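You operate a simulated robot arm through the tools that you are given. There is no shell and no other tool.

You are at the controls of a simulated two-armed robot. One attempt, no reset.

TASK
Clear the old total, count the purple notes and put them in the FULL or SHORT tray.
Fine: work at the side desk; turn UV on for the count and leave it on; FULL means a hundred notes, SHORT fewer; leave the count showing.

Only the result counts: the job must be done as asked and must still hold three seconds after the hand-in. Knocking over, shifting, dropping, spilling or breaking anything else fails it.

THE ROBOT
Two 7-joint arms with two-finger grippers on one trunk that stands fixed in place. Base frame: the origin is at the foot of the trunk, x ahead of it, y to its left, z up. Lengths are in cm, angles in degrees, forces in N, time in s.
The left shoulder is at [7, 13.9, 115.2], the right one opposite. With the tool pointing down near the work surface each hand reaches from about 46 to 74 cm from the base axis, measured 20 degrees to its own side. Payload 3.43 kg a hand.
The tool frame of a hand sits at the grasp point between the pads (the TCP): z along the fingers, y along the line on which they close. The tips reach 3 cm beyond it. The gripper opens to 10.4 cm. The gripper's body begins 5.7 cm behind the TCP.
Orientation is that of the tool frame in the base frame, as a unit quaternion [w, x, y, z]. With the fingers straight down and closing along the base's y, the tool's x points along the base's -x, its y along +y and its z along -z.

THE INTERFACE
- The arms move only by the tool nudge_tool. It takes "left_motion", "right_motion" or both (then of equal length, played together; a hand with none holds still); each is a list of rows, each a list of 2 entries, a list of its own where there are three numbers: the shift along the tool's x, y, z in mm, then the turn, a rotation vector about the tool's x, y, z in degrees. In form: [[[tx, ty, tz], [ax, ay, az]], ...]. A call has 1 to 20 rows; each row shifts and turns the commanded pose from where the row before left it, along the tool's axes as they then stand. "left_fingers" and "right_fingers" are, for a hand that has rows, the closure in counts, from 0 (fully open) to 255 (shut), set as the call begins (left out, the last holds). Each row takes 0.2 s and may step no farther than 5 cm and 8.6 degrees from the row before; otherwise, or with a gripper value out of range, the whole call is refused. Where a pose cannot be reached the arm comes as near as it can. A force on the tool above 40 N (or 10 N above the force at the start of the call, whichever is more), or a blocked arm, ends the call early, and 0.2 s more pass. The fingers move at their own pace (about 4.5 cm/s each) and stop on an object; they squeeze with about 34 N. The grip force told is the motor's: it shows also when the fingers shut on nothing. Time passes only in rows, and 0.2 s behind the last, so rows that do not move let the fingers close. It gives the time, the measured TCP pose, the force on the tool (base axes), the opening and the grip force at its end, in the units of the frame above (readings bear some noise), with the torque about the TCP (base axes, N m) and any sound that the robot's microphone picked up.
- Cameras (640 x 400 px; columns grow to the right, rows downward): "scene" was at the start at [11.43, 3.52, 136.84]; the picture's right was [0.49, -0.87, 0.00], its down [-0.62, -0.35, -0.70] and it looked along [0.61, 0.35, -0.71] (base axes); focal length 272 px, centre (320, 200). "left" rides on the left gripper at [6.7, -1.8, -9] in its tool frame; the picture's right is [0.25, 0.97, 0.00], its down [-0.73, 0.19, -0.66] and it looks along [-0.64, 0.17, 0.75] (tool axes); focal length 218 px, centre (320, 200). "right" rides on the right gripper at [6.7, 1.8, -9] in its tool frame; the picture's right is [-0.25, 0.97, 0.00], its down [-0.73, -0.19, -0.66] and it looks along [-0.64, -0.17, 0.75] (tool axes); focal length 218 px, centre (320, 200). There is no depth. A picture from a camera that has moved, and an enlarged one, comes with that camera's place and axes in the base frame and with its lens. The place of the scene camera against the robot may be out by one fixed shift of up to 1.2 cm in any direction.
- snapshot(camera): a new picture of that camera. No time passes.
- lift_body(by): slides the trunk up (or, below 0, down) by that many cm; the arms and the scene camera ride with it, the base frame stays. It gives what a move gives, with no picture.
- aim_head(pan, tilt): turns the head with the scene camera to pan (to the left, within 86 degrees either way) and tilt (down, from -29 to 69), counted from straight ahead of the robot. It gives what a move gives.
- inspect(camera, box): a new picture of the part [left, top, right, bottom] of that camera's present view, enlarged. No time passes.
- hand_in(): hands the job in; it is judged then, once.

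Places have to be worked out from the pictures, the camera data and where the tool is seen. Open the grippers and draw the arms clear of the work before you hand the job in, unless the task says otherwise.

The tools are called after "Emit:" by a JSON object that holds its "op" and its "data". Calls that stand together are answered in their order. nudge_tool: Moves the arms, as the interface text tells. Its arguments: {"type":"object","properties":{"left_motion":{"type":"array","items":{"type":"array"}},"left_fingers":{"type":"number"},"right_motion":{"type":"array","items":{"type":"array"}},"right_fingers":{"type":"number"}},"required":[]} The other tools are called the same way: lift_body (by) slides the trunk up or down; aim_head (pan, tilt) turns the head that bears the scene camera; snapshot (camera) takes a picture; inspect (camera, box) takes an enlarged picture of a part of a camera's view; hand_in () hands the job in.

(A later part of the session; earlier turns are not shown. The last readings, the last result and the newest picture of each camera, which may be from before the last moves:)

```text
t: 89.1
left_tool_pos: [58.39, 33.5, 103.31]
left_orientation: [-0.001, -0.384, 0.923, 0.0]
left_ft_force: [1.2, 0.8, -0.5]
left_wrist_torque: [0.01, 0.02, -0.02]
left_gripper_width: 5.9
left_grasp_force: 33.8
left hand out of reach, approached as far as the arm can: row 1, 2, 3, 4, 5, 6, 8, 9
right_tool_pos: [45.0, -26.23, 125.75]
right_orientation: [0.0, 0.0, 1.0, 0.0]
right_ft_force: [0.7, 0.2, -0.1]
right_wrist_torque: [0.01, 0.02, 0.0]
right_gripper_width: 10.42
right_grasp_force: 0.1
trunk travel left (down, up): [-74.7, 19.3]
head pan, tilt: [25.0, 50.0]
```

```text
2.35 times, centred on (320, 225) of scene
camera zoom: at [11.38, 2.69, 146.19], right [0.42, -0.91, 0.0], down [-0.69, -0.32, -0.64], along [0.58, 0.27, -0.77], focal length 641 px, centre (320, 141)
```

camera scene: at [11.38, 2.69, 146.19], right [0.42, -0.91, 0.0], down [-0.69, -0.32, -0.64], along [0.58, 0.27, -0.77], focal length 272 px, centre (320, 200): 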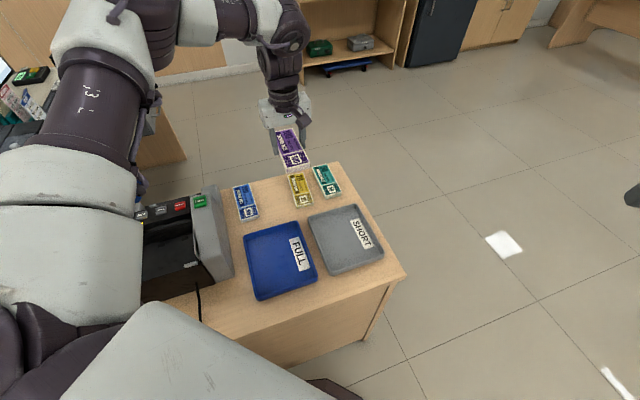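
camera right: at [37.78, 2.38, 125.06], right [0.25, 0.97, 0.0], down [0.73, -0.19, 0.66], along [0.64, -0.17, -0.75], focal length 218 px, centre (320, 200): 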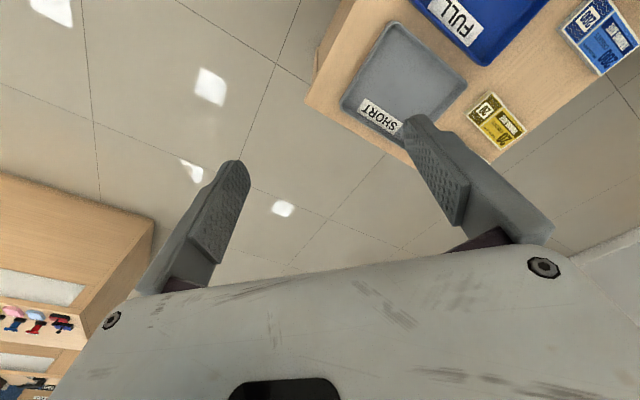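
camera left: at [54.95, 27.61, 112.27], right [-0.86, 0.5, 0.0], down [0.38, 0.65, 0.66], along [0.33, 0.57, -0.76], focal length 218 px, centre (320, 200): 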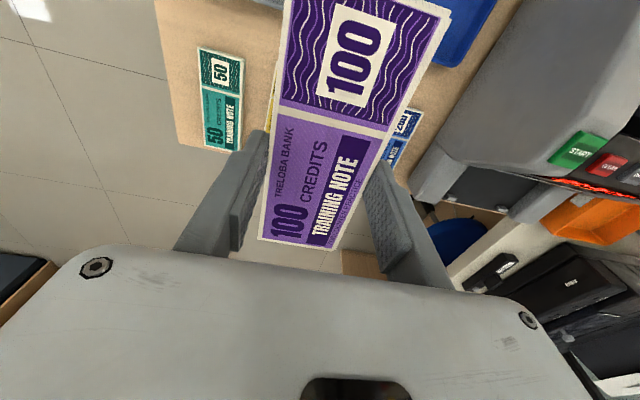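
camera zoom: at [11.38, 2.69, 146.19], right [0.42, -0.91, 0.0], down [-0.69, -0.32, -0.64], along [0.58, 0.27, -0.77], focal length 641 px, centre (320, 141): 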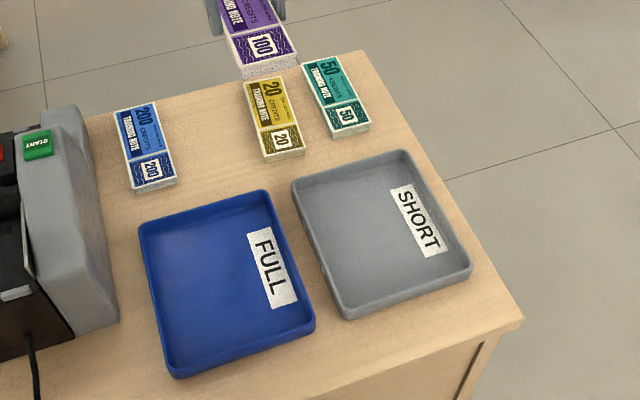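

The arm runs into a joint limit with this yaw when going right. A diagonal lay in the tray (about 30° off) also fits, so I turn the hand back +34° and then go over SHORT.

Emit:
{"op": "nudge_tool", "data": {"left_motion": [[[0, 0, 0], [0, 0, 8.4]], [[0, 0, 0], [0, 0, 8.4]], [[0, 0, 0], [0, 0, 8.4]], [[0, 0, 0], [0, 0, 8.4]], [[0, 0, 0], [0, 0, 0]]]}}

Emit:
{"op": "nudge_tool", "data": {"left_motion": [[[16, -34.8, 0], [0, 0, 0]], [[16, -34.8, 0], [0, 0, 0]], [[0, 0, 0], [0, 0, 0]]]}}

Emit:
{"op": "snapshot", "data": {"camera": "scene"}}

```text
t: 90.3
left_tool_pos: [58.26, 33.44, 103.43]
left_orientation: [0.0, -0.102, 0.995, 0.0]
left_ft_force: [-0.4, 0.0, -0.8]
left_wrist_torque: [0.02, 0.02, -0.03]
left_gripper_width: 5.93
left_grasp_force: 34.3
right_tool_pos: [44.94, -26.18, 125.75]
right_orientation: [0.0, 0.001, 1.0, 0.001]
right_ft_force: [0.4, 0.3, -0.7]
right_wrist_torque: [-0.03, -0.01, -0.03]
right_gripper_width: 10.43
right_grasp_force: 0.1
trunk travel left (down, up): [-74.7, 19.3]
head pan, tilt: [25.0, 50.0]
```

```text
t: 91.1
left_tool_pos: [55.44, 26.51, 103.73]
left_orientation: [0.001, -0.102, 0.995, -0.002]
left_ft_force: [1.2, -0.2, -1.1]
left_wrist_torque: [-0.05, 0.02, 0.0]
left_gripper_width: 5.9
left_grasp_force: 34.1
left hand out of reach, approached as far as the arm can: row 2
right_tool_pos: [44.92, -26.11, 125.71]
right_orientation: [0.0, 0.001, 1.0, 0.0]
right_ft_force: [-0.3, -0.8, -0.1]
right_wrist_torque: [-0.01, -0.01, 0.0]
right_gripper_width: 10.41
right_grasp_force: 0.1
trunk travel left (down, up): [-74.7, 19.3]
head pan, tilt: [25.0, 50.0]
```

```text
taken
camera scene: at [11.4, 2.87, 146.19], right [0.42, -0.91, 0.0], down [-0.69, -0.32, -0.64], along [0.58, 0.27, -0.77], focal length 272 px, centre (320, 200)
```

scene: 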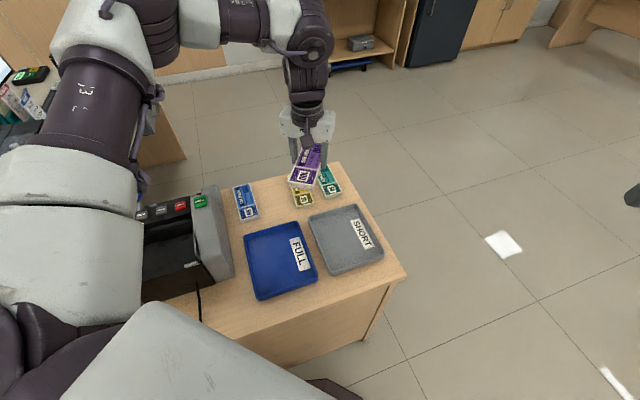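

Still limited at [55.4,26.5] in this arm posture. I lower the hand relative to the shoulder (still well above everything) and try to continue from there.

Emit:
{"op": "nudge_tool", "data": {"left_motion": [[[0, 0, 40], [0, 0, 0]], [[0, 0, 40], [0, 0, 0]], [[0, 0, 30], [0, 0, 0]], [[0, 0, 0], [0, 0, 0]]]}}

Emit:
{"op": "nudge_tool", "data": {"left_motion": [[[5, -30, 0], [0, 0, 0]], [[0, 0, 0], [0, 0, 0]]]}}

Emit:
{"op": "snapshot", "data": {"camera": "scene"}}

```text
t: 92.1
left_tool_pos: [52.56, 28.66, 94.79]
left_orientation: [0.001, -0.103, 0.995, -0.001]
left_ft_force: [0.3, -0.1, -0.6]
left_wrist_torque: [0.02, 0.0, -0.01]
left_gripper_width: 5.91
left_grasp_force: 34.2
left hand out of reach, approached as far as the arm can: row 1, 2, 3
right_tool_pos: [44.9, -26.29, 125.8]
right_orientation: [0.001, 0.0, 1.0, 0.001]
right_ft_force: [-0.5, -0.1, -0.3]
right_wrist_torque: [0.01, -0.04, -0.01]
right_gripper_width: 10.39
right_grasp_force: 0.1
trunk travel left (down, up): [-74.7, 19.3]
head pan, tilt: [25.0, 50.0]
```

```text
t: 92.7
left_tool_pos: [51.7, 26.76, 95.87]
left_orientation: [0.001, -0.101, 0.995, -0.002]
left_ft_force: [-0.5, -0.9, -1.1]
left_wrist_torque: [0.0, 0.01, 0.02]
left_gripper_width: 5.9
left_grasp_force: 34.2
left hand out of reach, approached as far as the arm can: row 1
right_tool_pos: [44.85, -26.19, 125.75]
right_orientation: [-0.001, 0.0, 1.0, 0.001]
right_ft_force: [-0.3, -0.5, -0.5]
right_wrist_torque: [0.02, 0.02, -0.02]
right_gripper_width: 10.36
right_grasp_force: 0.1
trunk travel left (down, up): [-74.7, 19.3]
head pan, tilt: [25.0, 50.0]
```

```text
taken
camera scene: at [11.38, 2.77, 146.19], right [0.42, -0.91, 0.0], down [-0.69, -0.32, -0.64], along [0.58, 0.27, -0.77], focal length 272 px, centre (320, 200)
```

scene: 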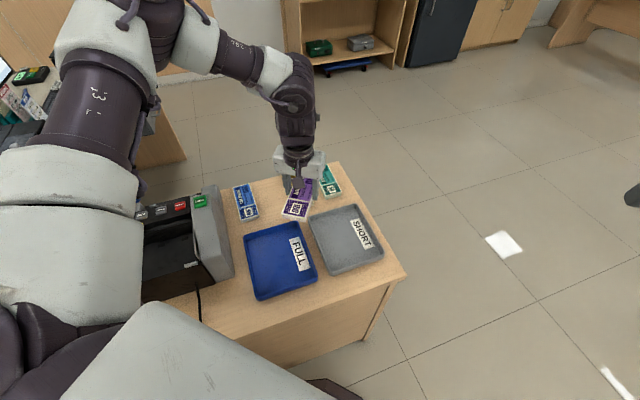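

The posture limits me here. I raise the hand (as high as the shoulder, as in the start posture) and test moving right from there.

Emit:
{"op": "nudge_tool", "data": {"left_motion": [[[10, 0, -40], [0, 0, 0]], [[10, 0, -40], [0, 0, 0]], [[10, 0, -40], [0, 0, 0]], [[10, 0, -40], [0, 0, 0]], [[0, 0, 0], [0, 0, 0]]]}}

Emit:
{"op": "nudge_tool", "data": {"left_motion": [[[0, -30, 0], [0, 0, 0]], [[0, -30, 0], [0, 0, 0]], [[0, 0, 0], [0, 0, 0]]]}}

Emit:
{"op": "snapshot", "data": {"camera": "scene"}}

```text
t: 93.9
left_tool_pos: [47.55, 25.85, 111.72]
left_orientation: [-0.001, -0.102, 0.995, 0.0]
left_ft_force: [-0.1, -0.1, -1.4]
left_wrist_torque: [0.0, -0.01, 0.01]
left_gripper_width: 5.91
left_grasp_force: 34.5
right_tool_pos: [44.89, -26.26, 125.68]
right_orientation: [0.001, 0.001, 1.0, -0.001]
right_ft_force: [-0.8, 0.7, 0.1]
right_wrist_torque: [0.0, 0.02, -0.02]
right_gripper_width: 10.41
right_grasp_force: 0.0
trunk travel left (down, up): [-74.7, 19.3]
head pan, tilt: [25.0, 50.0]
```

```text
t: 94.7
left_tool_pos: [48.65, 19.94, 111.61]
left_orientation: [0.0, -0.103, 0.995, -0.001]
left_ft_force: [0.8, 0.0, -1.0]
left_wrist_torque: [-0.02, -0.02, -0.04]
left_gripper_width: 5.92
left_grasp_force: 33.4
right_tool_pos: [44.78, -26.08, 125.79]
right_orientation: [-0.001, 0.0, 1.0, 0.0]
right_ft_force: [0.7, 0.0, -0.3]
right_wrist_torque: [-0.02, 0.01, -0.03]
right_gripper_width: 10.41
right_grasp_force: 0.0
trunk travel left (down, up): [-74.7, 19.3]
head pan, tilt: [25.0, 50.0]
```

```text
taken
camera scene: at [11.31, 2.86, 146.2], right [0.42, -0.91, 0.0], down [-0.69, -0.32, -0.64], along [0.58, 0.27, -0.77], focal length 272 px, centre (320, 200)
```

scene: 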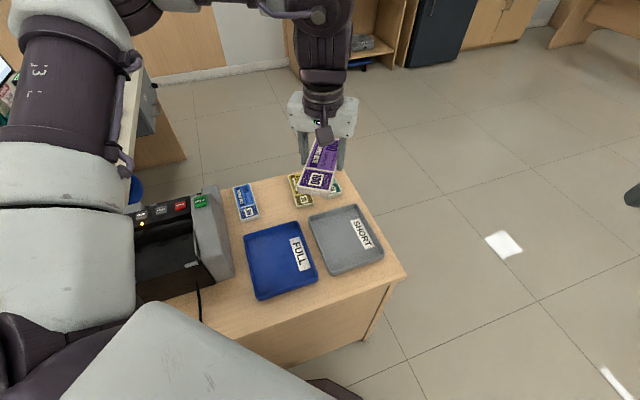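

At this height relative to the shoulder the arm can go right. I'll go to above the tray centre here, then descend by lowering the trunk.

Emit:
{"op": "nudge_tool", "data": {"left_motion": [[[-14.4, -20.7, 0], [0, 0, 0]], [[-14.4, -20.7, 0], [0, 0, 0]], [[-14.4, -20.7, 0], [0, 0, 0]], [[0, 0, 0], [0, 0, 0]]]}}

Emit:
{"op": "nudge_tool", "data": {"left_motion": [[[0, 0, 0], [0, 0, -6]], [[0, 0, 0], [0, 0, -6]], [[0, 0, 0], [0, 0, 0]]]}}

Emit:
{"op": "snapshot", "data": {"camera": "scene"}}

Emit:
{"op": "snapshot", "data": {"camera": "left"}}

```text
t: 95.7
left_tool_pos: [49.96, 19.86, 110.29]
left_orientation: [0.0, -0.103, 0.995, -0.001]
left_ft_force: [0.3, -0.1, -1.5]
left_wrist_torque: [0.03, 0.02, 0.01]
left_gripper_width: 5.91
left_grasp_force: 33.9
left hand out of reach, approached as far as the arm can: row 1, 2, 3
right_tool_pos: [44.87, -26.18, 125.72]
right_orientation: [-0.001, 0.0, 1.0, 0.001]
right_ft_force: [-0.3, -0.4, -0.6]
right_wrist_torque: [0.01, -0.01, 0.01]
right_gripper_width: 10.41
right_grasp_force: 0.0
trunk travel left (down, up): [-74.7, 19.3]
head pan, tilt: [25.0, 50.0]
```

```text
t: 96.5
left_tool_pos: [52.56, 22.53, 109.6]
left_orientation: [-0.001, -0.205, 0.979, 0.0]
left_ft_force: [0.3, 0.6, -0.7]
left_wrist_torque: [0.01, 0.0, 0.0]
left_gripper_width: 5.92
left_grasp_force: 34.0
left hand out of reach, approached as far as the arm can: row 1, 2
right_tool_pos: [44.83, -26.2, 125.84]
right_orientation: [0.0, -0.001, 1.0, 0.001]
right_ft_force: [-0.4, 1.0, 0.4]
right_wrist_torque: [-0.04, -0.01, 0.03]
right_gripper_width: 10.39
right_grasp_force: 0.0
trunk travel left (down, up): [-74.7, 19.3]
head pan, tilt: [25.0, 50.0]
```

```text
taken
camera scene: at [11.34, 2.74, 146.19], right [0.42, -0.91, 0.0], down [-0.69, -0.32, -0.64], along [0.58, 0.27, -0.77], focal length 272 px, centre (320, 200)
```

scene: 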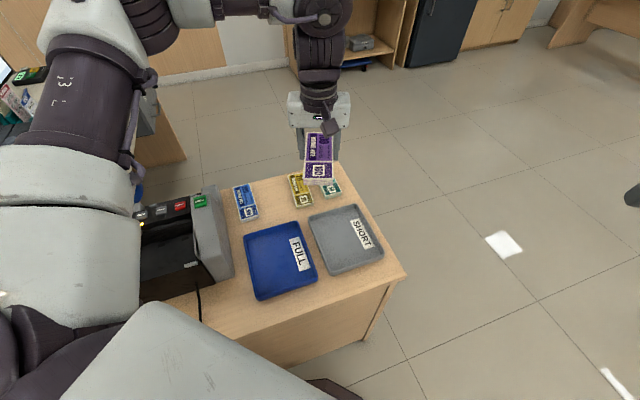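

```text
taken
camera left: at [47.1, 18.19, 118.52], right [-0.62, 0.78, 0.0], down [0.59, 0.47, 0.66], along [0.51, 0.41, -0.76], focal length 218 px, centre (320, 200)
```

left: 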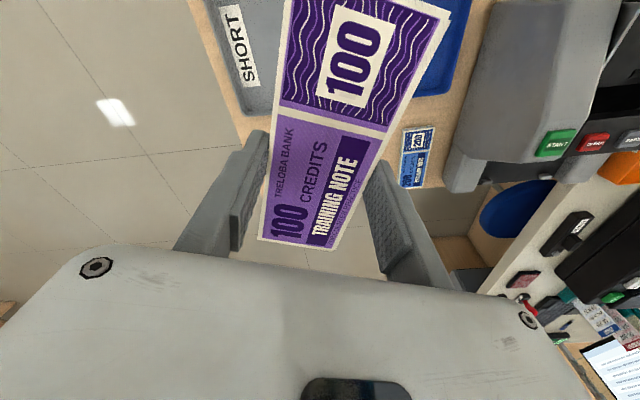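

Turning counter-clockwise costs reach, so the other way round should help: I turn the hand clockwise by ~120°, so that the bundle lies along the tray again (flipped end for end).

Emit:
{"op": "nudge_tool", "data": {"left_motion": [[[0, 0, 0], [0, 0, 8.5]], [[0, 0, 0], [0, 0, 8.5]], [[0, 0, 0], [0, 0, 8.5]], [[0, 0, 0], [0, 0, 8.5]], [[0, 0, 0], [0, 0, 8.5]], [[0, 0, 0], [0, 0, 8.5]], [[0, 0, 0], [0, 0, 8.5]], [[0, 0, 0], [0, 0, 8.5]], [[0, 0, 0], [0, 0, 8.5]], [[0, 0, 0], [0, 0, 8.5]], [[0, 0, 0], [0, 0, 8.5]], [[0, 0, 0], [0, 0, 8.5]], [[0, 0, 0], [0, 0, 8.5]], [[0, 0, 0], [0, 0, 8.5]], [[0, 0, 0], [0, 0, 0]]]}}

Emit:
{"op": "snapshot", "data": {"camera": "scene"}}

Emit:
{"op": "snapshot", "data": {"camera": "left"}}

```text
t: 99.7
left_tool_pos: [52.62, 22.42, 109.77]
left_orientation: [0.0, 0.74, 0.673, 0.0]
left_ft_force: [-0.3, 0.3, -1.2]
left_wrist_torque: [-0.01, 0.04, 0.0]
left_gripper_width: 5.89
left_grasp_force: 33.3
right_tool_pos: [44.91, -26.16, 125.74]
right_orientation: [0.0, 0.0, 1.0, 0.001]
right_ft_force: [-1.2, -0.6, 0.2]
right_wrist_torque: [0.01, 0.0, 0.02]
right_gripper_width: 10.37
right_grasp_force: 0.0
trunk travel left (down, up): [-74.7, 19.3]
head pan, tilt: [25.0, 50.0]
```

```text
taken
camera scene: at [11.38, 2.76, 146.19], right [0.42, -0.91, 0.0], down [-0.69, -0.32, -0.64], along [0.58, 0.27, -0.77], focal length 272 px, centre (320, 200)
```

scene: 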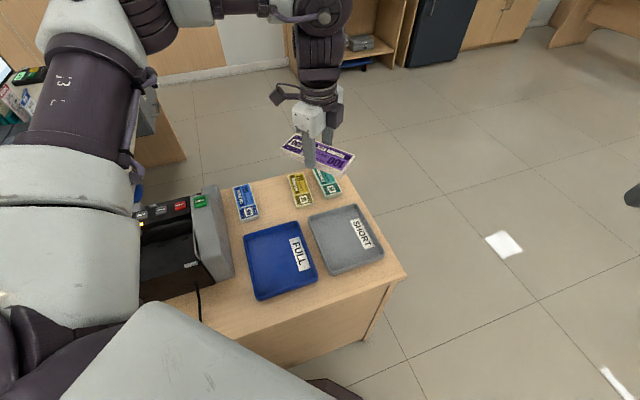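

```text
taken
camera left: at [51.44, 29.4, 118.64], right [0.99, 0.16, 0.0], down [0.12, -0.74, 0.66], along [0.11, -0.65, -0.75], focal length 218 px, centre (320, 200)
```

left: 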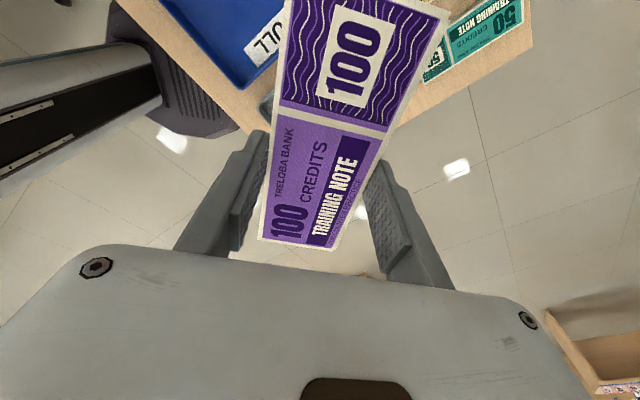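

No reach trouble this way. I continue turning by 25° and move over the tray centre.

Emit:
{"op": "nudge_tool", "data": {"left_motion": [[[-25, 7, 0], [0, 0, 0]], [[-25, 7, 0], [0, 0, 0]], [[-25, 7, 0], [0, 0, 0]], [[0, 0, 0], [0, 0, 8.4]], [[0, 0, 0], [0, 0, 8.4]], [[0, 0, 0], [0, 0, 8.4]], [[0, 0, 0], [0, 0, 0]]]}}

Emit:
{"op": "snapshot", "data": {"camera": "scene"}}

Emit:
{"op": "snapshot", "data": {"camera": "left"}}

```text
t: 101.3
left_tool_pos: [50.18, 19.95, 109.0]
left_orientation: [0.002, 0.869, 0.496, 0.0]
left_ft_force: [-0.9, 0.2, -1.9]
left_wrist_torque: [0.0, -0.01, 0.02]
left_gripper_width: 5.91
left_grasp_force: 34.2
left hand out of reach, approached as far as the arm can: row 1, 2, 3
right_tool_pos: [44.88, -26.16, 125.71]
right_orientation: [0.0, 0.001, 1.0, 0.001]
right_ft_force: [0.5, 0.1, -0.9]
right_wrist_torque: [0.0, 0.0, 0.05]
right_gripper_width: 10.4
right_grasp_force: 0.0
trunk travel left (down, up): [-74.7, 19.3]
head pan, tilt: [25.0, 50.0]
```

```text
taken
camera scene: at [11.39, 2.76, 146.19], right [0.42, -0.91, 0.0], down [-0.69, -0.32, -0.64], along [0.58, 0.27, -0.77], focal length 272 px, centre (320, 200)
```

scene: 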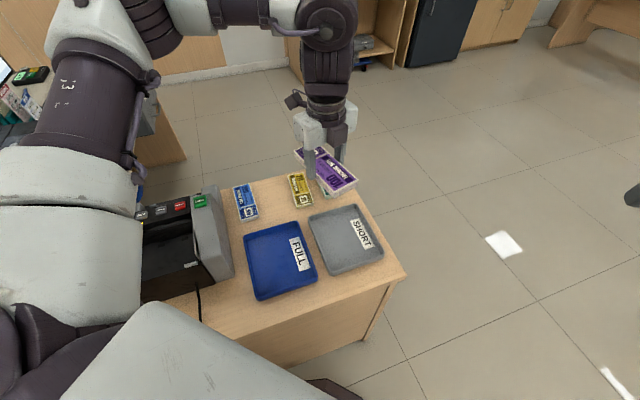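

```text
taken
camera left: at [52.05, 26.65, 117.82], right [0.96, -0.27, 0.0], down [-0.21, -0.72, 0.66], along [-0.18, -0.63, -0.75], focal length 218 px, centre (320, 200)
```

left: 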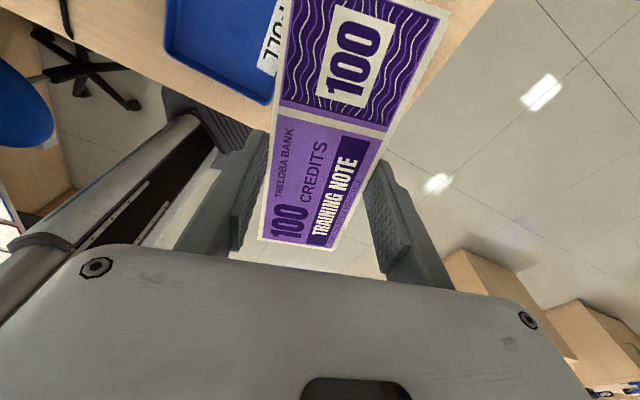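

Yaw is fine now (59°), the limit is positional in this posture. I test whether a higher hand (relative to the shoulder) can get over the tray centre; the descent will then be by the trunk.

Emit:
{"op": "nudge_tool", "data": {"left_motion": [[[0, 0, -40], [0, 0, 0]], [[0, 0, -40], [0, 0, 0]], [[0, 0, 0], [0, 0, 0]]]}}

Emit:
{"op": "nudge_tool", "data": {"left_motion": [[[-13, 30, 0], [0, 0, 0]], [[-13, 30, 0], [0, 0, 0]], [[0, 0, 0], [0, 0, 0]]]}}

Emit:
{"op": "snapshot", "data": {"camera": "scene"}}

```text
t: 102.1
left_tool_pos: [48.97, 21.18, 116.11]
left_orientation: [0.002, 0.868, 0.497, -0.002]
left_ft_force: [-0.2, -0.8, -1.3]
left_wrist_torque: [-0.01, 0.02, -0.02]
left_gripper_width: 5.91
left_grasp_force: 34.1
left hand out of reach, approached as far as the arm can: row 1, 2
right_tool_pos: [45.01, -26.23, 125.72]
right_orientation: [-0.001, -0.001, 1.0, -0.001]
right_ft_force: [0.0, 0.3, 0.0]
right_wrist_torque: [-0.06, 0.0, -0.01]
right_gripper_width: 10.38
right_grasp_force: 0.0
trunk travel left (down, up): [-74.7, 19.3]
head pan, tilt: [25.0, 50.0]
```

```text
t: 102.9
left_tool_pos: [48.73, 20.74, 115.67]
left_orientation: [0.002, 0.868, 0.496, 0.0]
left_ft_force: [-0.6, -0.5, -1.5]
left_wrist_torque: [0.02, 0.02, 0.0]
left_gripper_width: 5.91
left_grasp_force: 34.5
left hand out of reach, approached as far as the arm can: row 1, 2
right_tool_pos: [44.95, -26.28, 125.73]
right_orientation: [0.0, 0.0, 1.0, 0.001]
right_ft_force: [0.2, -0.4, 0.4]
right_wrist_torque: [0.02, 0.01, 0.01]
right_gripper_width: 10.39
right_grasp_force: 0.1
trunk travel left (down, up): [-74.7, 19.3]
head pan, tilt: [25.0, 50.0]
```

```text
taken
camera scene: at [11.37, 2.76, 146.19], right [0.42, -0.91, 0.0], down [-0.69, -0.32, -0.64], along [0.58, 0.27, -0.77], focal length 272 px, centre (320, 200)
```

scene: 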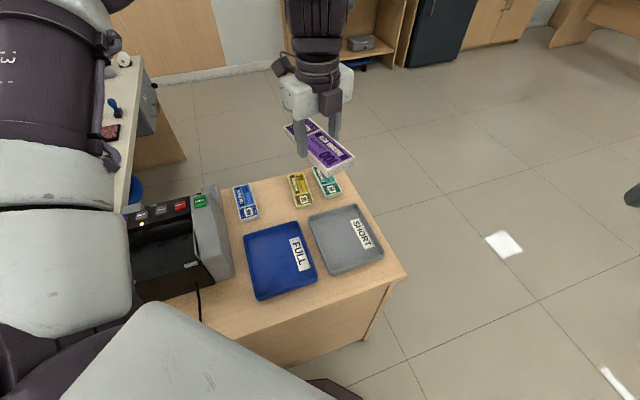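

The limit behaves as if the upper arm were stuck pointing far left. I go back to the home-like posture (hand at the starting place, neutral yaw) to let the arm untangle, then approach from there.

Emit:
{"op": "nudge_tool", "data": {"left_motion": [[[21.3, -32.8, -7], [0, 0, 0]], [[21.3, -32.8, -7], [0, 0, 0]], [[21.3, -32.8, -7], [0, 0, 0]], [[21.3, -32.8, -7], [0, 0, 0]], [[21.3, -32.8, -7], [0, 0, 0]], [[21.3, -32.8, -7], [0, 0, 0]], [[0, 0, 0], [0, 0, 0]]]}}

Emit:
{"op": "nudge_tool", "data": {"left_motion": [[[0, 0, 0], [0, 0, -8.6]], [[0, 0, 0], [0, 0, -8.6]], [[0, 0, 0], [0, 0, -8.6]], [[0, 0, 0], [0, 0, -8.6]], [[0, 0, 0], [0, 0, -8.6]], [[0, 0, 0], [0, 0, -8.6]], [[0, 0, 0], [0, 0, -8.6]], [[0, 0, 0], [0, 0, -8.6]], [[0, 0, 0], [0, 0, -8.6]], [[0, 0, 0], [0, 0, -8.6]], [[0, 0, 0], [0, 0, -8.6]], [[0, 0, 0], [0, 0, -8.6]], [[0, 0, 0], [0, 0, -8.6]], [[0, 0, 0], [0, 0, -8.6]], [[0, 0, 0], [0, 0, 0]]]}}

Emit:
{"op": "snapshot", "data": {"camera": "scene"}}

Emit:
{"op": "snapshot", "data": {"camera": "left"}}

```text
t: 104.5
left_tool_pos: [38.22, 42.05, 119.97]
left_orientation: [0.0, 0.868, 0.496, -0.001]
left_ft_force: [0.7, 0.4, -0.7]
left_wrist_torque: [0.0, 0.0, 0.02]
left_gripper_width: 5.9
left_grasp_force: 33.9
right_tool_pos: [45.03, -26.26, 125.64]
right_orientation: [0.0, 0.0, 1.0, 0.001]
right_ft_force: [-0.7, -0.3, -0.9]
right_wrist_torque: [0.0, 0.02, 0.0]
right_gripper_width: 10.41
right_grasp_force: 0.0
trunk travel left (down, up): [-74.7, 19.3]
head pan, tilt: [25.0, 50.0]
```

```text
t: 107.7
left_tool_pos: [38.45, 42.32, 119.72]
left_orientation: [-0.001, -0.001, 1.0, -0.001]
left_ft_force: [-0.1, 0.9, -1.1]
left_wrist_torque: [-0.02, 0.01, 0.04]
left_gripper_width: 5.93
left_grasp_force: 34.0
right_tool_pos: [44.87, -26.26, 125.79]
right_orientation: [0.0, 0.0, 1.0, 0.001]
right_ft_force: [0.9, -1.0, -0.1]
right_wrist_torque: [-0.01, 0.02, 0.01]
right_gripper_width: 10.42
right_grasp_force: 0.0
trunk travel left (down, up): [-74.7, 19.3]
head pan, tilt: [25.0, 50.0]
```

```text
taken
camera scene: at [11.37, 2.77, 146.19], right [0.42, -0.91, 0.0], down [-0.69, -0.32, -0.64], along [0.58, 0.27, -0.77], focal length 272 px, centre (320, 200)
```

scene: 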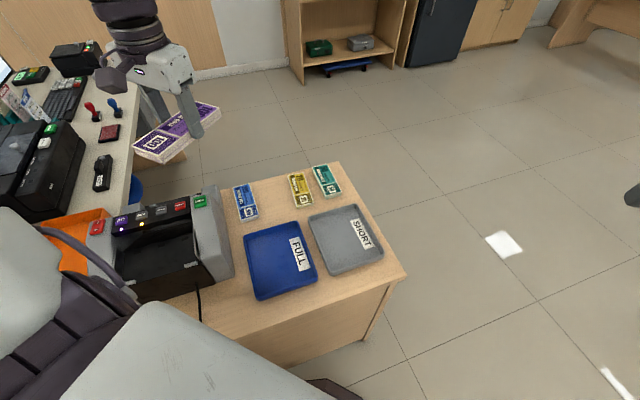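

```text
taken
camera left: at [31.63, 40.57, 128.64], right [-0.25, 0.97, 0.0], down [0.73, 0.19, 0.66], along [0.63, 0.17, -0.75], focal length 218 px, centre (320, 200)
```

left: 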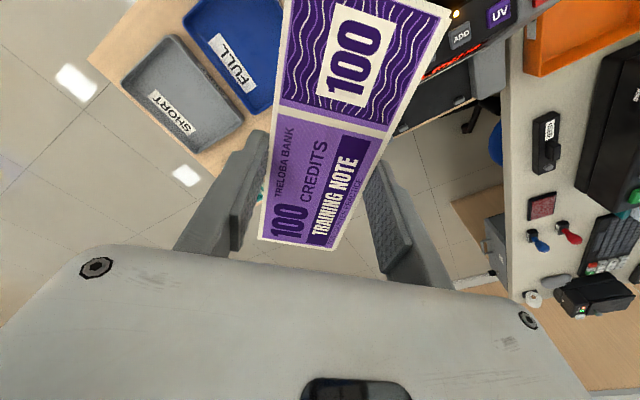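

The arm is back in its starting posture with the bundle held. From here I move straight right with neutral yaw.

Emit:
{"op": "nudge_tool", "data": {"left_motion": [[[-9, -36, 0], [0, 0, 0]], [[-9, -36, 0], [0, 0, 0]], [[-9, -36, 0], [0, 0, 0]], [[-9, -36, 0], [0, 0, 0]], [[-9, -36, 0], [0, 0, 0]], [[-9, -36, 0], [0, 0, 0]], [[0, 0, 0], [0, 0, 0]]]}}

Emit:
{"op": "snapshot", "data": {"camera": "scene"}}

```text
t: 109.3
left_tool_pos: [43.73, 20.46, 119.75]
left_orientation: [0.0, 0.0, 1.0, 0.0]
left_ft_force: [-0.3, 0.3, -1.0]
left_wrist_torque: [-0.01, 0.0, -0.02]
left_gripper_width: 5.91
left_grasp_force: 34.0
right_tool_pos: [44.98, -26.03, 125.71]
right_orientation: [0.0, 0.0, 1.0, 0.0]
right_ft_force: [-0.6, 1.5, 0.2]
right_wrist_torque: [0.01, -0.03, 0.0]
right_gripper_width: 10.38
right_grasp_force: 0.0
trunk travel left (down, up): [-74.7, 19.3]
head pan, tilt: [25.0, 50.0]
```

```text
taken
camera scene: at [11.28, 2.8, 146.2], right [0.42, -0.91, 0.0], down [-0.69, -0.32, -0.64], along [0.58, 0.27, -0.77], focal length 272 px, centre (320, 200)
```

scene: 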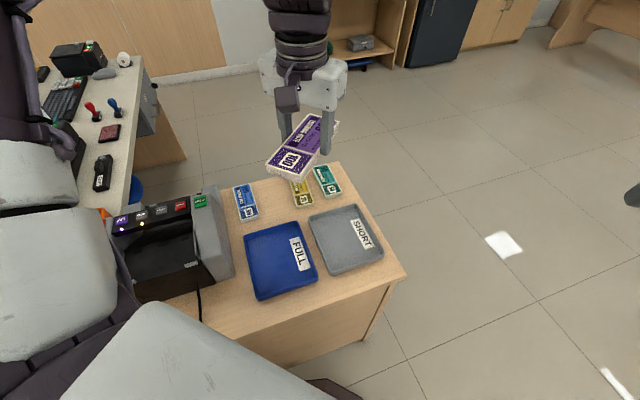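

Fine so far. I continue a bit right and forward, watching for the limit.

Emit:
{"op": "nudge_tool", "data": {"left_motion": [[[0, -30, 10], [0, 0, 0]], [[0, -30, 10], [0, 0, 0]], [[0, 0, 0], [0, 0, 0]]]}}

Emit:
{"op": "snapshot", "data": {"camera": "scene"}}

```text
t: 110.1
left_tool_pos: [42.94, 17.38, 118.14]
left_orientation: [0.001, 0.0, 1.0, -0.003]
left_ft_force: [-0.7, 0.0, -0.7]
left_wrist_torque: [0.0, 0.02, 0.0]
left_gripper_width: 5.9
left_grasp_force: 33.9
left hand out of reach, approached as far as the arm can: row 2
right_tool_pos: [44.78, -26.13, 125.77]
right_orientation: [0.001, -0.001, 1.0, 0.0]
right_ft_force: [-0.9, -0.1, -0.5]
right_wrist_torque: [0.0, -0.04, 0.01]
right_gripper_width: 10.39
right_grasp_force: 0.0
trunk travel left (down, up): [-74.7, 19.3]
head pan, tilt: [25.0, 50.0]
```

```text
taken
camera scene: at [11.2, 2.8, 146.21], right [0.42, -0.91, 0.0], down [-0.69, -0.32, -0.64], along [0.58, 0.27, -0.77], focal length 272 px, centre (320, 200)
```

scene: 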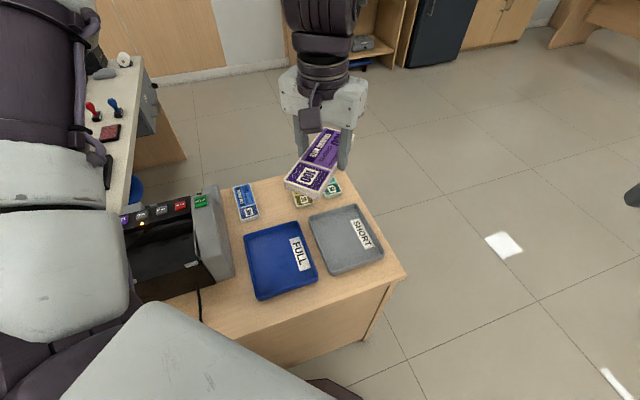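

Same boundary again, so some shoulder joint must be at its limit. I look at the arm itself with the head camera to understand its posture.

Emit:
{"op": "aim_head", "data": {"pan": 55, "tilt": 15}}

Emit:
{"op": "snapshot", "data": {"camera": "scene"}}

Emit:
{"op": "aim_head", "data": {"pan": 70, "tilt": 50}}

Emit:
{"op": "snapshot", "data": {"camera": "scene"}}

```text
t: 111.1
left_tool_pos: [43.28, 17.34, 118.2]
left_orientation: [0.001, 0.0, 1.0, -0.003]
left_ft_force: [0.9, 0.6, -1.0]
left_wrist_torque: [-0.02, 0.02, 0.02]
left_gripper_width: 5.92
left_grasp_force: 34.1
right_tool_pos: [44.89, -26.31, 125.77]
right_orientation: [0.0, 0.0, 1.0, 0.001]
right_ft_force: [0.1, -0.4, -0.5]
right_wrist_torque: [0.0, 0.0, 0.02]
right_gripper_width: 10.4
right_grasp_force: 0.0
trunk travel left (down, up): [-74.7, 19.3]
head pan, tilt: [55.0, 15.0]
```

```text
taken
camera scene: at [9.75, 7.16, 151.56], right [0.82, -0.57, 0.0], down [-0.15, -0.21, -0.97], along [0.55, 0.79, -0.26], focal length 272 px, centre (320, 200)
```

scene: 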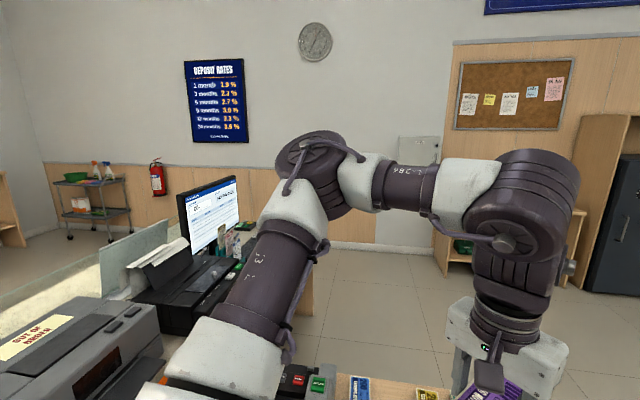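

```text
t: 112.1
left_tool_pos: [43.29, 17.36, 118.23]
left_orientation: [0.001, 0.0, 1.0, -0.003]
left_ft_force: [0.2, 1.2, -1.4]
left_wrist_torque: [-0.01, 0.02, 0.0]
left_gripper_width: 5.91
left_grasp_force: 33.1
right_tool_pos: [44.97, -26.15, 125.74]
right_orientation: [0.0, 0.001, 1.0, 0.001]
right_ft_force: [0.1, -0.5, 0.2]
right_wrist_torque: [0.0, 0.03, -0.02]
right_gripper_width: 10.4
right_grasp_force: 0.1
trunk travel left (down, up): [-74.7, 19.3]
head pan, tilt: [70.0, 50.0]
```

```text
taken
camera scene: at [7.04, 6.74, 146.2], right [0.94, -0.34, 0.0], down [-0.26, -0.72, -0.64], along [0.22, 0.6, -0.77], focal length 272 px, centre (320, 200)
```

scene: 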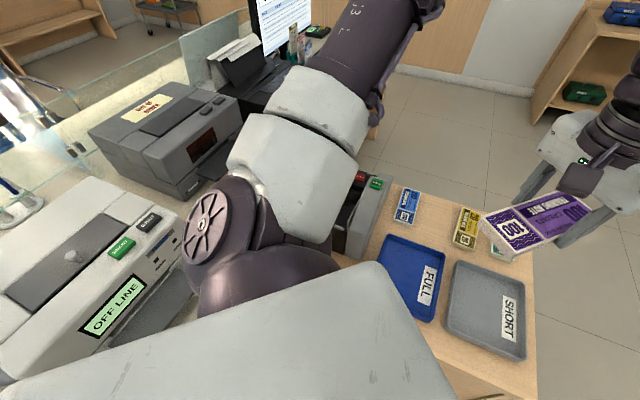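

I compare with the right arm's posture, which started across its own shoulder.

Emit:
{"op": "aim_head", "data": {"pan": -40, "tilt": 20}}

Emit:
{"op": "snapshot", "data": {"camera": "scene"}}

Emit:
{"op": "aim_head", "data": {"pan": -60, "tilt": 45}}

Emit:
{"op": "snapshot", "data": {"camera": "scene"}}

```text
t: 114.0
left_tool_pos: [43.11, 17.28, 118.23]
left_orientation: [0.001, -0.001, 1.0, -0.003]
left_ft_force: [0.4, -0.5, -0.6]
left_wrist_torque: [0.03, -0.02, 0.02]
left_gripper_width: 5.91
left_grasp_force: 34.4
right_tool_pos: [44.98, -26.33, 125.74]
right_orientation: [-0.001, 0.0, 1.0, 0.001]
right_ft_force: [-0.1, -0.1, 0.8]
right_wrist_torque: [0.0, 0.0, -0.04]
right_gripper_width: 10.4
right_grasp_force: 0.0
trunk travel left (down, up): [-74.7, 19.3]
head pan, tilt: [-40.0, 20.0]
```

```text
taken
camera scene: at [11.54, -6.48, 150.75], right [-0.64, -0.77, 0.0], down [-0.26, 0.22, -0.94], along [0.72, -0.6, -0.34], focal length 272 px, centre (320, 200)
```

scene: 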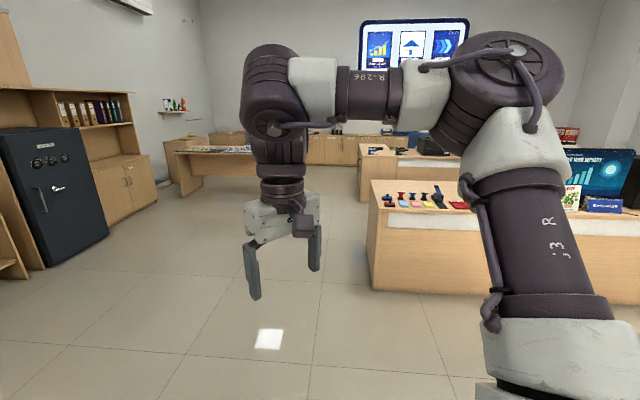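

```text
t: 114.9
left_tool_pos: [43.26, 17.29, 118.14]
left_orientation: [0.001, 0.0, 1.0, -0.002]
left_ft_force: [0.6, 0.0, -1.4]
left_wrist_torque: [0.01, 0.03, 0.02]
left_gripper_width: 5.88
left_grasp_force: 34.0
right_tool_pos: [44.8, -26.22, 125.74]
right_orientation: [0.0, 0.0, 1.0, 0.001]
right_ft_force: [-0.2, 0.8, 0.1]
right_wrist_torque: [0.03, 0.02, -0.01]
right_gripper_width: 10.4
right_grasp_force: 0.1
trunk travel left (down, up): [-74.7, 19.3]
head pan, tilt: [-60.0, 45.0]
```

```text
taken
camera scene: at [8.47, -7.54, 146.89], right [-0.87, -0.5, 0.0], down [-0.35, 0.61, -0.71], along [0.35, -0.61, -0.71], focal length 272 px, centre (320, 200)
```

scene: 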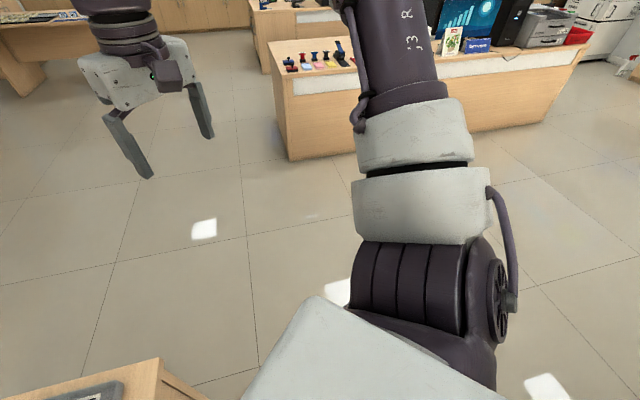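

The boundary acts on the wrist (it doesn't depend on yaw), so a small tilt of the hand about the bundle's long axis lets the grasp point reach ~6 cm farther. I back off, turn to -42° and tilt 13°.

Emit:
{"op": "nudge_tool", "data": {"left_motion": [[[0, 25, 25], [0, 0, 0]], [[0, 25, 25], [0, 0, 0]], [[0, 0, 0], [0, 0, -8.4]], [[0, 0, 0], [0, 0, -8.4]], [[0, 0, 0], [0, 0, -8.4]], [[0, 0, 0], [0, 0, -8.4]], [[0, 0, 0], [0, 0, -8.4]], [[0, 0, 0], [6.5, 0, 0]], [[0, 0, 0], [6.5, 0, 0]], [[0, 0, 0], [0, 0, 0]]]}}

Emit:
{"op": "aim_head", "data": {"pan": 25, "tilt": 50}}

Emit:
{"op": "snapshot", "data": {"camera": "scene"}}

```text
t: 117.1
left_tool_pos: [51.85, 27.23, 120.72]
left_orientation: [0.033, -0.281, 0.952, -0.119]
left_ft_force: [0.1, 0.3, -1.1]
left_wrist_torque: [0.02, 0.01, 0.0]
left_gripper_width: 5.92
left_grasp_force: 33.9
left hand out of reach, approached as far as the arm can: row 3, 4, 5, 6, 7, 8, 9
right_tool_pos: [45.0, -26.43, 125.7]
right_orientation: [0.001, 0.0, 1.0, 0.001]
right_ft_force: [1.0, -0.1, -0.2]
right_wrist_torque: [0.03, 0.0, 0.0]
right_gripper_width: 10.43
right_grasp_force: 0.0
trunk travel left (down, up): [-74.7, 19.3]
head pan, tilt: [-60.0, 45.0]
```

```text
t: 118.7
left_tool_pos: [51.82, 27.39, 120.62]
left_orientation: [0.034, -0.28, 0.952, -0.12]
left_ft_force: [0.1, -0.1, -0.6]
left_wrist_torque: [0.01, -0.04, 0.0]
left_gripper_width: 5.91
left_grasp_force: 33.7
right_tool_pos: [44.92, -26.22, 125.66]
right_orientation: [0.001, 0.0, 1.0, 0.0]
right_ft_force: [0.6, -0.7, 1.1]
right_wrist_torque: [-0.03, 0.0, -0.02]
right_gripper_width: 10.4
right_grasp_force: 0.0
trunk travel left (down, up): [-74.7, 19.3]
head pan, tilt: [25.0, 50.0]
```

```text
taken
camera scene: at [11.38, 2.77, 146.19], right [0.42, -0.91, 0.0], down [-0.69, -0.32, -0.64], along [0.58, 0.27, -0.77], focal length 272 px, centre (320, 200)
```

scene: 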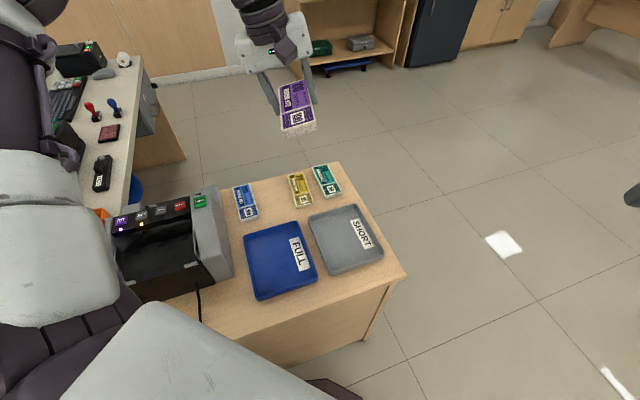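

Counter-clockwise yaw is what runs out. I undo the tilt, go back to the home place, and turn the other way there (to yaw ~60°), before approaching the tray afresh.

Emit:
{"op": "nudge_tool", "data": {"left_motion": [[[0, 0, 0], [-7.1, 0, 0]], [[0, 0, 0], [-7.1, 0, 0]], [[8.9, 35.7, 0], [0, 0, 0]], [[8.9, 35.7, 0], [0, 0, 0]], [[8.9, 35.7, 0], [0, 0, 0]], [[8.9, 35.7, 0], [0, 0, 0]], [[8.9, 35.7, 0], [0, 0, 0]], [[0, 0, 0], [0, 0, 0]]]}}

Emit:
{"op": "nudge_tool", "data": {"left_motion": [[[0, 0, 0], [0, 0, 8.5]], [[0, 0, 0], [0, 0, 8.5]], [[0, 0, 0], [0, 0, 8.5]], [[0, 0, 0], [0, 0, 8.5]], [[0, 0, 0], [0, 0, 8.5]], [[0, 0, 0], [0, 0, 8.5]], [[0, 0, 0], [0, 0, 8.5]], [[0, 0, 0], [0, 0, 8.5]], [[0, 0, 0], [0, 0, 8.5]], [[0, 0, 0], [0, 0, 8.5]], [[0, 0, 0], [0, 0, 8.5]], [[0, 0, 0], [0, 0, 8.5]], [[0, 0, 0], [0, 0, 8.5]], [[0, 0, 0], [0, 0, 8.5]], [[0, 0, 0], [0, 0, 8.5]], [[0, 0, 0], [0, 0, 8.5]], [[0, 0, 0], [0, 0, 8.5]], [[0, 0, 0], [0, 0, 8.5]], [[0, 0, 0], [0, 0, 0]]]}}

Emit:
{"op": "aim_head", "data": {"pan": 55, "tilt": 15}}

Emit:
{"op": "snapshot", "data": {"camera": "scene"}}

```text
t: 120.5
left_tool_pos: [37.65, 40.19, 120.16]
left_orientation: [-0.002, -0.282, 0.959, 0.001]
left_ft_force: [-0.3, 0.1, -1.2]
left_wrist_torque: [-0.01, 0.02, 0.01]
left_gripper_width: 5.89
left_grasp_force: 33.7
left hand out of reach, approached as far as the arm can: row 2
right_tool_pos: [45.04, -26.32, 125.67]
right_orientation: [-0.001, 0.0, 1.0, 0.001]
right_ft_force: [-0.4, -0.6, -0.2]
right_wrist_torque: [0.03, 0.04, -0.01]
right_gripper_width: 10.4
right_grasp_force: 0.1
trunk travel left (down, up): [-74.7, 19.3]
head pan, tilt: [25.0, 50.0]
```

```text
t: 124.5
left_tool_pos: [37.79, 40.2, 120.43]
left_orientation: [0.001, 0.867, 0.498, -0.001]
left_ft_force: [-0.1, -0.2, -1.3]
left_wrist_torque: [0.02, 0.0, -0.02]
left_gripper_width: 5.91
left_grasp_force: 33.7
right_tool_pos: [44.78, -26.21, 125.73]
right_orientation: [-0.001, 0.0, 1.0, 0.001]
right_ft_force: [-0.6, 0.7, -0.2]
right_wrist_torque: [0.01, -0.02, -0.01]
right_gripper_width: 10.39
right_grasp_force: 0.1
trunk travel left (down, up): [-74.7, 19.3]
head pan, tilt: [25.0, 50.0]
```

```text
t: 125.5
left_tool_pos: [37.83, 40.22, 120.29]
left_orientation: [0.0, 0.866, 0.5, -0.001]
left_ft_force: [0.5, -0.1, -0.7]
left_wrist_torque: [0.01, 0.03, -0.01]
left_gripper_width: 5.93
left_grasp_force: 33.9
right_tool_pos: [44.95, -26.25, 125.69]
right_orientation: [0.0, 0.0, 1.0, 0.001]
right_ft_force: [0.9, 0.8, -0.1]
right_wrist_torque: [0.03, 0.0, -0.03]
right_gripper_width: 10.4
right_grasp_force: 0.1
trunk travel left (down, up): [-74.7, 19.3]
head pan, tilt: [55.0, 15.0]
```

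```text
taken
camera scene: at [9.75, 7.16, 151.56], right [0.82, -0.57, 0.0], down [-0.15, -0.21, -0.97], along [0.55, 0.79, -0.26], focal length 272 px, centre (320, 200)
```

scene: 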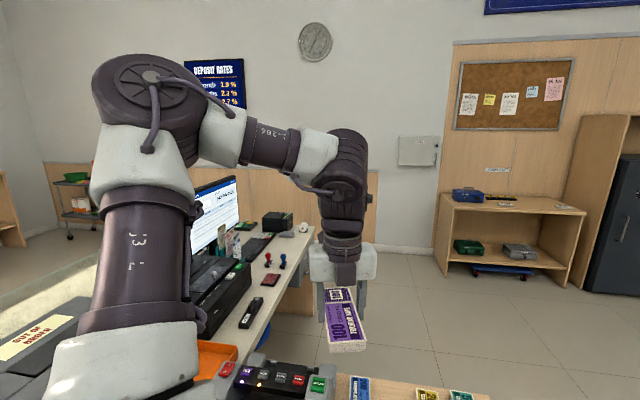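

The elbow is well placed now. From here with yaw 60° I approach the tray in a straight descending line.

Emit:
{"op": "nudge_tool", "data": {"left_motion": [[[-16.8, 31.5, 19.1], [0, 0, 0]], [[-16.8, 31.5, 19.1], [0, 0, 0]], [[-16.8, 31.5, 19.1], [0, 0, 0]], [[-16.8, 31.5, 19.1], [0, 0, 0]], [[-16.8, 31.5, 19.1], [0, 0, 0]], [[0, 0, 0], [0, 0, 0]]]}}

Emit:
{"op": "snapshot", "data": {"camera": "scene"}}

```text
t: 126.9
left_tool_pos: [47.12, 24.93, 110.81]
left_orientation: [0.002, 0.867, 0.499, 0.0]
left_ft_force: [-0.4, -0.1, 0.1]
left_wrist_torque: [-0.02, -0.02, -0.01]
left_gripper_width: 5.88
left_grasp_force: 34.3
right_tool_pos: [44.8, -26.17, 125.84]
right_orientation: [0.001, 0.0, 1.0, 0.0]
right_ft_force: [-0.1, 1.0, 1.2]
right_wrist_torque: [0.0, -0.04, -0.02]
right_gripper_width: 10.4
right_grasp_force: 0.1
trunk travel left (down, up): [-74.7, 19.3]
head pan, tilt: [55.0, 15.0]
```

```text
taken
camera scene: at [9.61, 7.19, 151.57], right [0.82, -0.57, 0.0], down [-0.15, -0.21, -0.97], along [0.55, 0.79, -0.26], focal length 272 px, centre (320, 200)
```

scene: 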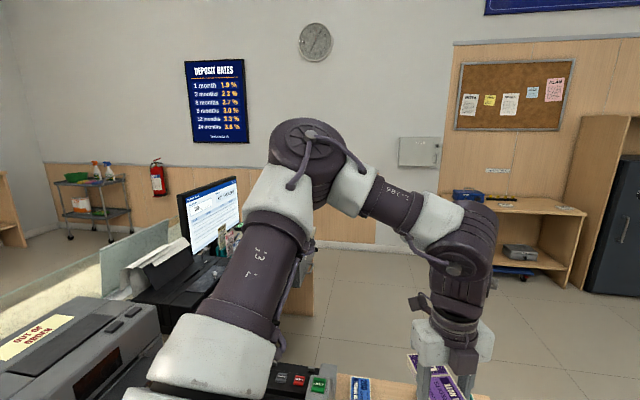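

No limit so far at [47,25,111]. Two more rows along the same line.

Emit:
{"op": "nudge_tool", "data": {"left_motion": [[[-16.8, 31.5, 19.1], [0, 0, 0]], [[-16.8, 31.5, 19.1], [0, 0, 0]], [[0, 0, 0], [0, 0, 0]]]}}

Emit:
{"op": "snapshot", "data": {"camera": "scene"}}

```text
t: 127.7
left_tool_pos: [49.94, 19.93, 107.36]
left_orientation: [0.003, 0.867, 0.499, -0.001]
left_ft_force: [-0.1, 0.1, -0.6]
left_wrist_torque: [-0.03, 0.01, 0.0]
left_gripper_width: 5.92
left_grasp_force: 33.9
left hand out of reach, approached as far as the arm can: row 2
right_tool_pos: [44.61, -26.06, 125.96]
right_orientation: [0.001, -0.001, 1.0, 0.001]
right_ft_force: [-0.8, 0.0, 0.6]
right_wrist_torque: [-0.01, -0.03, 0.02]
right_gripper_width: 10.41
right_grasp_force: 0.0
trunk travel left (down, up): [-74.7, 19.3]
head pan, tilt: [55.0, 15.0]
```

```text
taken
camera scene: at [9.42, 7.24, 151.59], right [0.82, -0.57, 0.0], down [-0.15, -0.21, -0.97], along [0.55, 0.79, -0.26], focal length 272 px, centre (320, 200)
```

scene: 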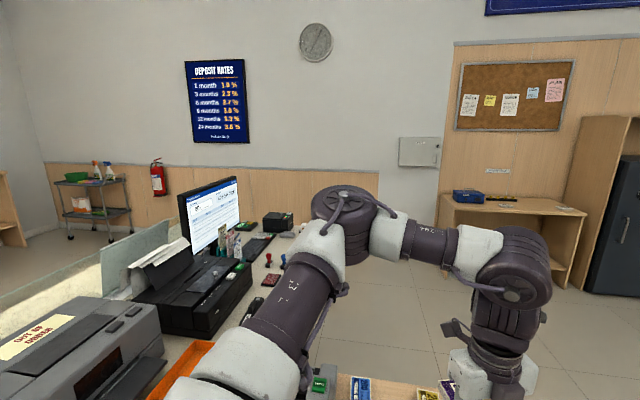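

I'm at the positional edge [49.9,19.9] again; now in the comfortable yaw I can use tilt. I back off a little, turn 10° more, tilt 15° about the bundle's length and then move to the tray.

Emit:
{"op": "nudge_tool", "data": {"left_motion": [[[7.5, -39, 0], [0, 0, 0]], [[0, 0, 0], [0, 0, 5]], [[0, 0, 0], [0, 0, 5]], [[0, 0, 0], [-7.5, 0, 0]], [[0, 0, 0], [-7.5, 0, 0]], [[0, 0, 0], [0, 0, 0]]]}}

Emit:
{"op": "nudge_tool", "data": {"left_motion": [[[-4.5, 28.9, 7.7], [0, 0, 0]], [[-4.5, 28.9, 7.7], [0, 0, 0]], [[-4.5, 28.9, 7.7], [0, 0, 0]], [[0, 0, 0], [0, 0, 0]]]}}

Emit:
{"op": "aim_head", "data": {"pan": 25, "tilt": 50}}

Emit:
{"op": "snapshot", "data": {"camera": "scene"}}

```text
t: 129.1
left_tool_pos: [47.32, 22.1, 107.26]
left_orientation: [0.119, 0.899, 0.418, 0.053]
left_ft_force: [0.4, -0.1, -1.4]
left_wrist_torque: [0.03, 0.02, 0.0]
left_gripper_width: 5.93
left_grasp_force: 33.9
right_tool_pos: [45.09, -26.41, 125.69]
right_orientation: [-0.001, 0.0, 1.0, 0.001]
right_ft_force: [-0.1, 0.3, -0.3]
right_wrist_torque: [0.0, 0.0, 0.0]
right_gripper_width: 10.4
right_grasp_force: 0.0
trunk travel left (down, up): [-74.7, 19.3]
head pan, tilt: [55.0, 15.0]
```

```text
t: 130.1
left_tool_pos: [53.14, 15.66, 107.21]
left_orientation: [0.12, 0.898, 0.419, 0.054]
left_ft_force: [0.1, -0.2, -0.2]
left_wrist_torque: [0.04, 0.02, 0.0]
left_gripper_width: 5.92
left_grasp_force: 34.1
right_tool_pos: [44.81, -26.21, 125.74]
right_orientation: [0.0, 0.0, 1.0, -0.001]
right_ft_force: [-0.1, 1.1, 1.0]
right_wrist_torque: [0.0, 0.01, -0.04]
right_gripper_width: 10.39
right_grasp_force: 0.1
trunk travel left (down, up): [-74.7, 19.3]
head pan, tilt: [55.0, 15.0]
```

```text
t: 131.1
left_tool_pos: [53.25, 15.74, 107.26]
left_orientation: [0.118, 0.899, 0.418, 0.053]
left_ft_force: [-0.3, 0.2, -1.7]
left_wrist_torque: [0.03, 0.02, 0.0]
left_gripper_width: 5.92
left_grasp_force: 34.3
right_tool_pos: [44.97, -26.16, 125.73]
right_orientation: [0.001, 0.0, 1.0, 0.001]
right_ft_force: [0.0, 0.7, 0.5]
right_wrist_torque: [-0.03, -0.02, 0.0]
right_gripper_width: 10.4
right_grasp_force: 0.2
trunk travel left (down, up): [-74.7, 19.3]
head pan, tilt: [25.0, 50.0]
```

```text
taken
camera scene: at [11.4, 2.78, 146.19], right [0.42, -0.91, 0.0], down [-0.69, -0.32, -0.64], along [0.58, 0.27, -0.77], focal length 272 px, centre (320, 200)
```

scene: 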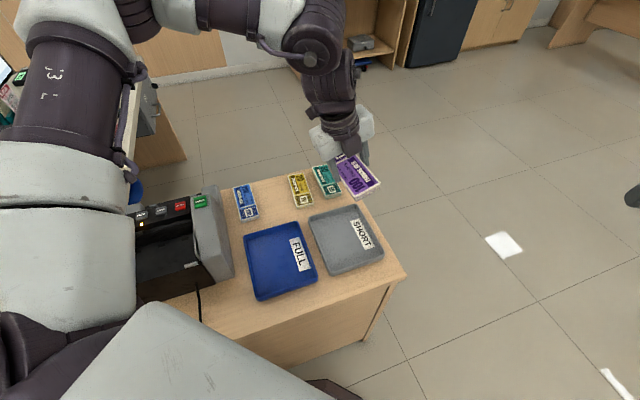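

Reached: TCP [53.2,15.7] with a 15° tilt. I check the view from the hand over the tray before descending with the trunk.

Emit:
{"op": "snapshot", "data": {"camera": "left"}}

Emit:
{"op": "inspect", "data": {"camera": "scene", "box": [230, 110, 430, 300]}}

```text
taken
camera left: at [54.43, 23.58, 115.31], right [0.88, -0.41, 0.25], down [-0.46, -0.56, 0.69], along [-0.14, -0.72, -0.68], focal length 218 px, centre (320, 200)
```

left: 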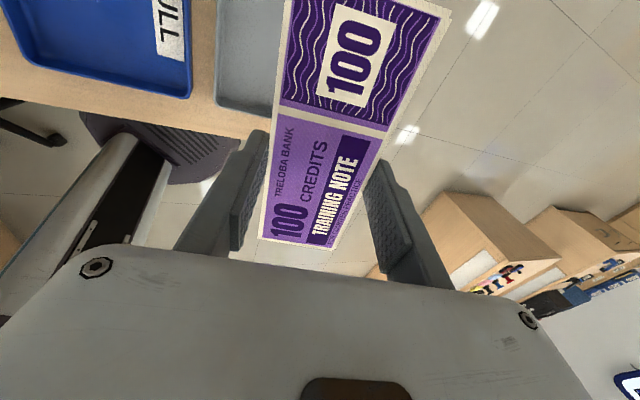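

```text
2.11 times, centred on (330, 205) of scene
camera zoom: at [11.4, 2.78, 146.19], right [0.42, -0.91, 0.0], down [-0.69, -0.32, -0.64], along [0.58, 0.27, -0.77], focal length 574 px, centre (299, 190)
```

zoom: 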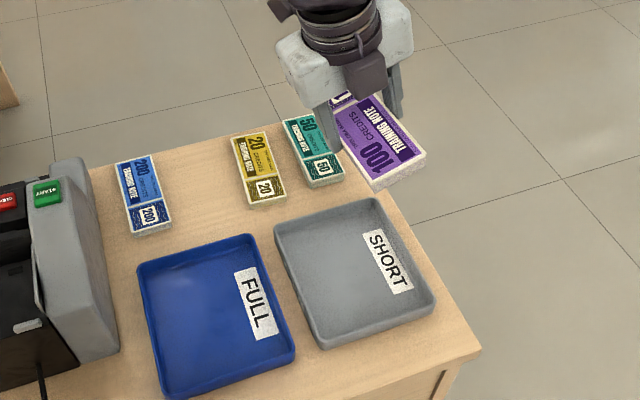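

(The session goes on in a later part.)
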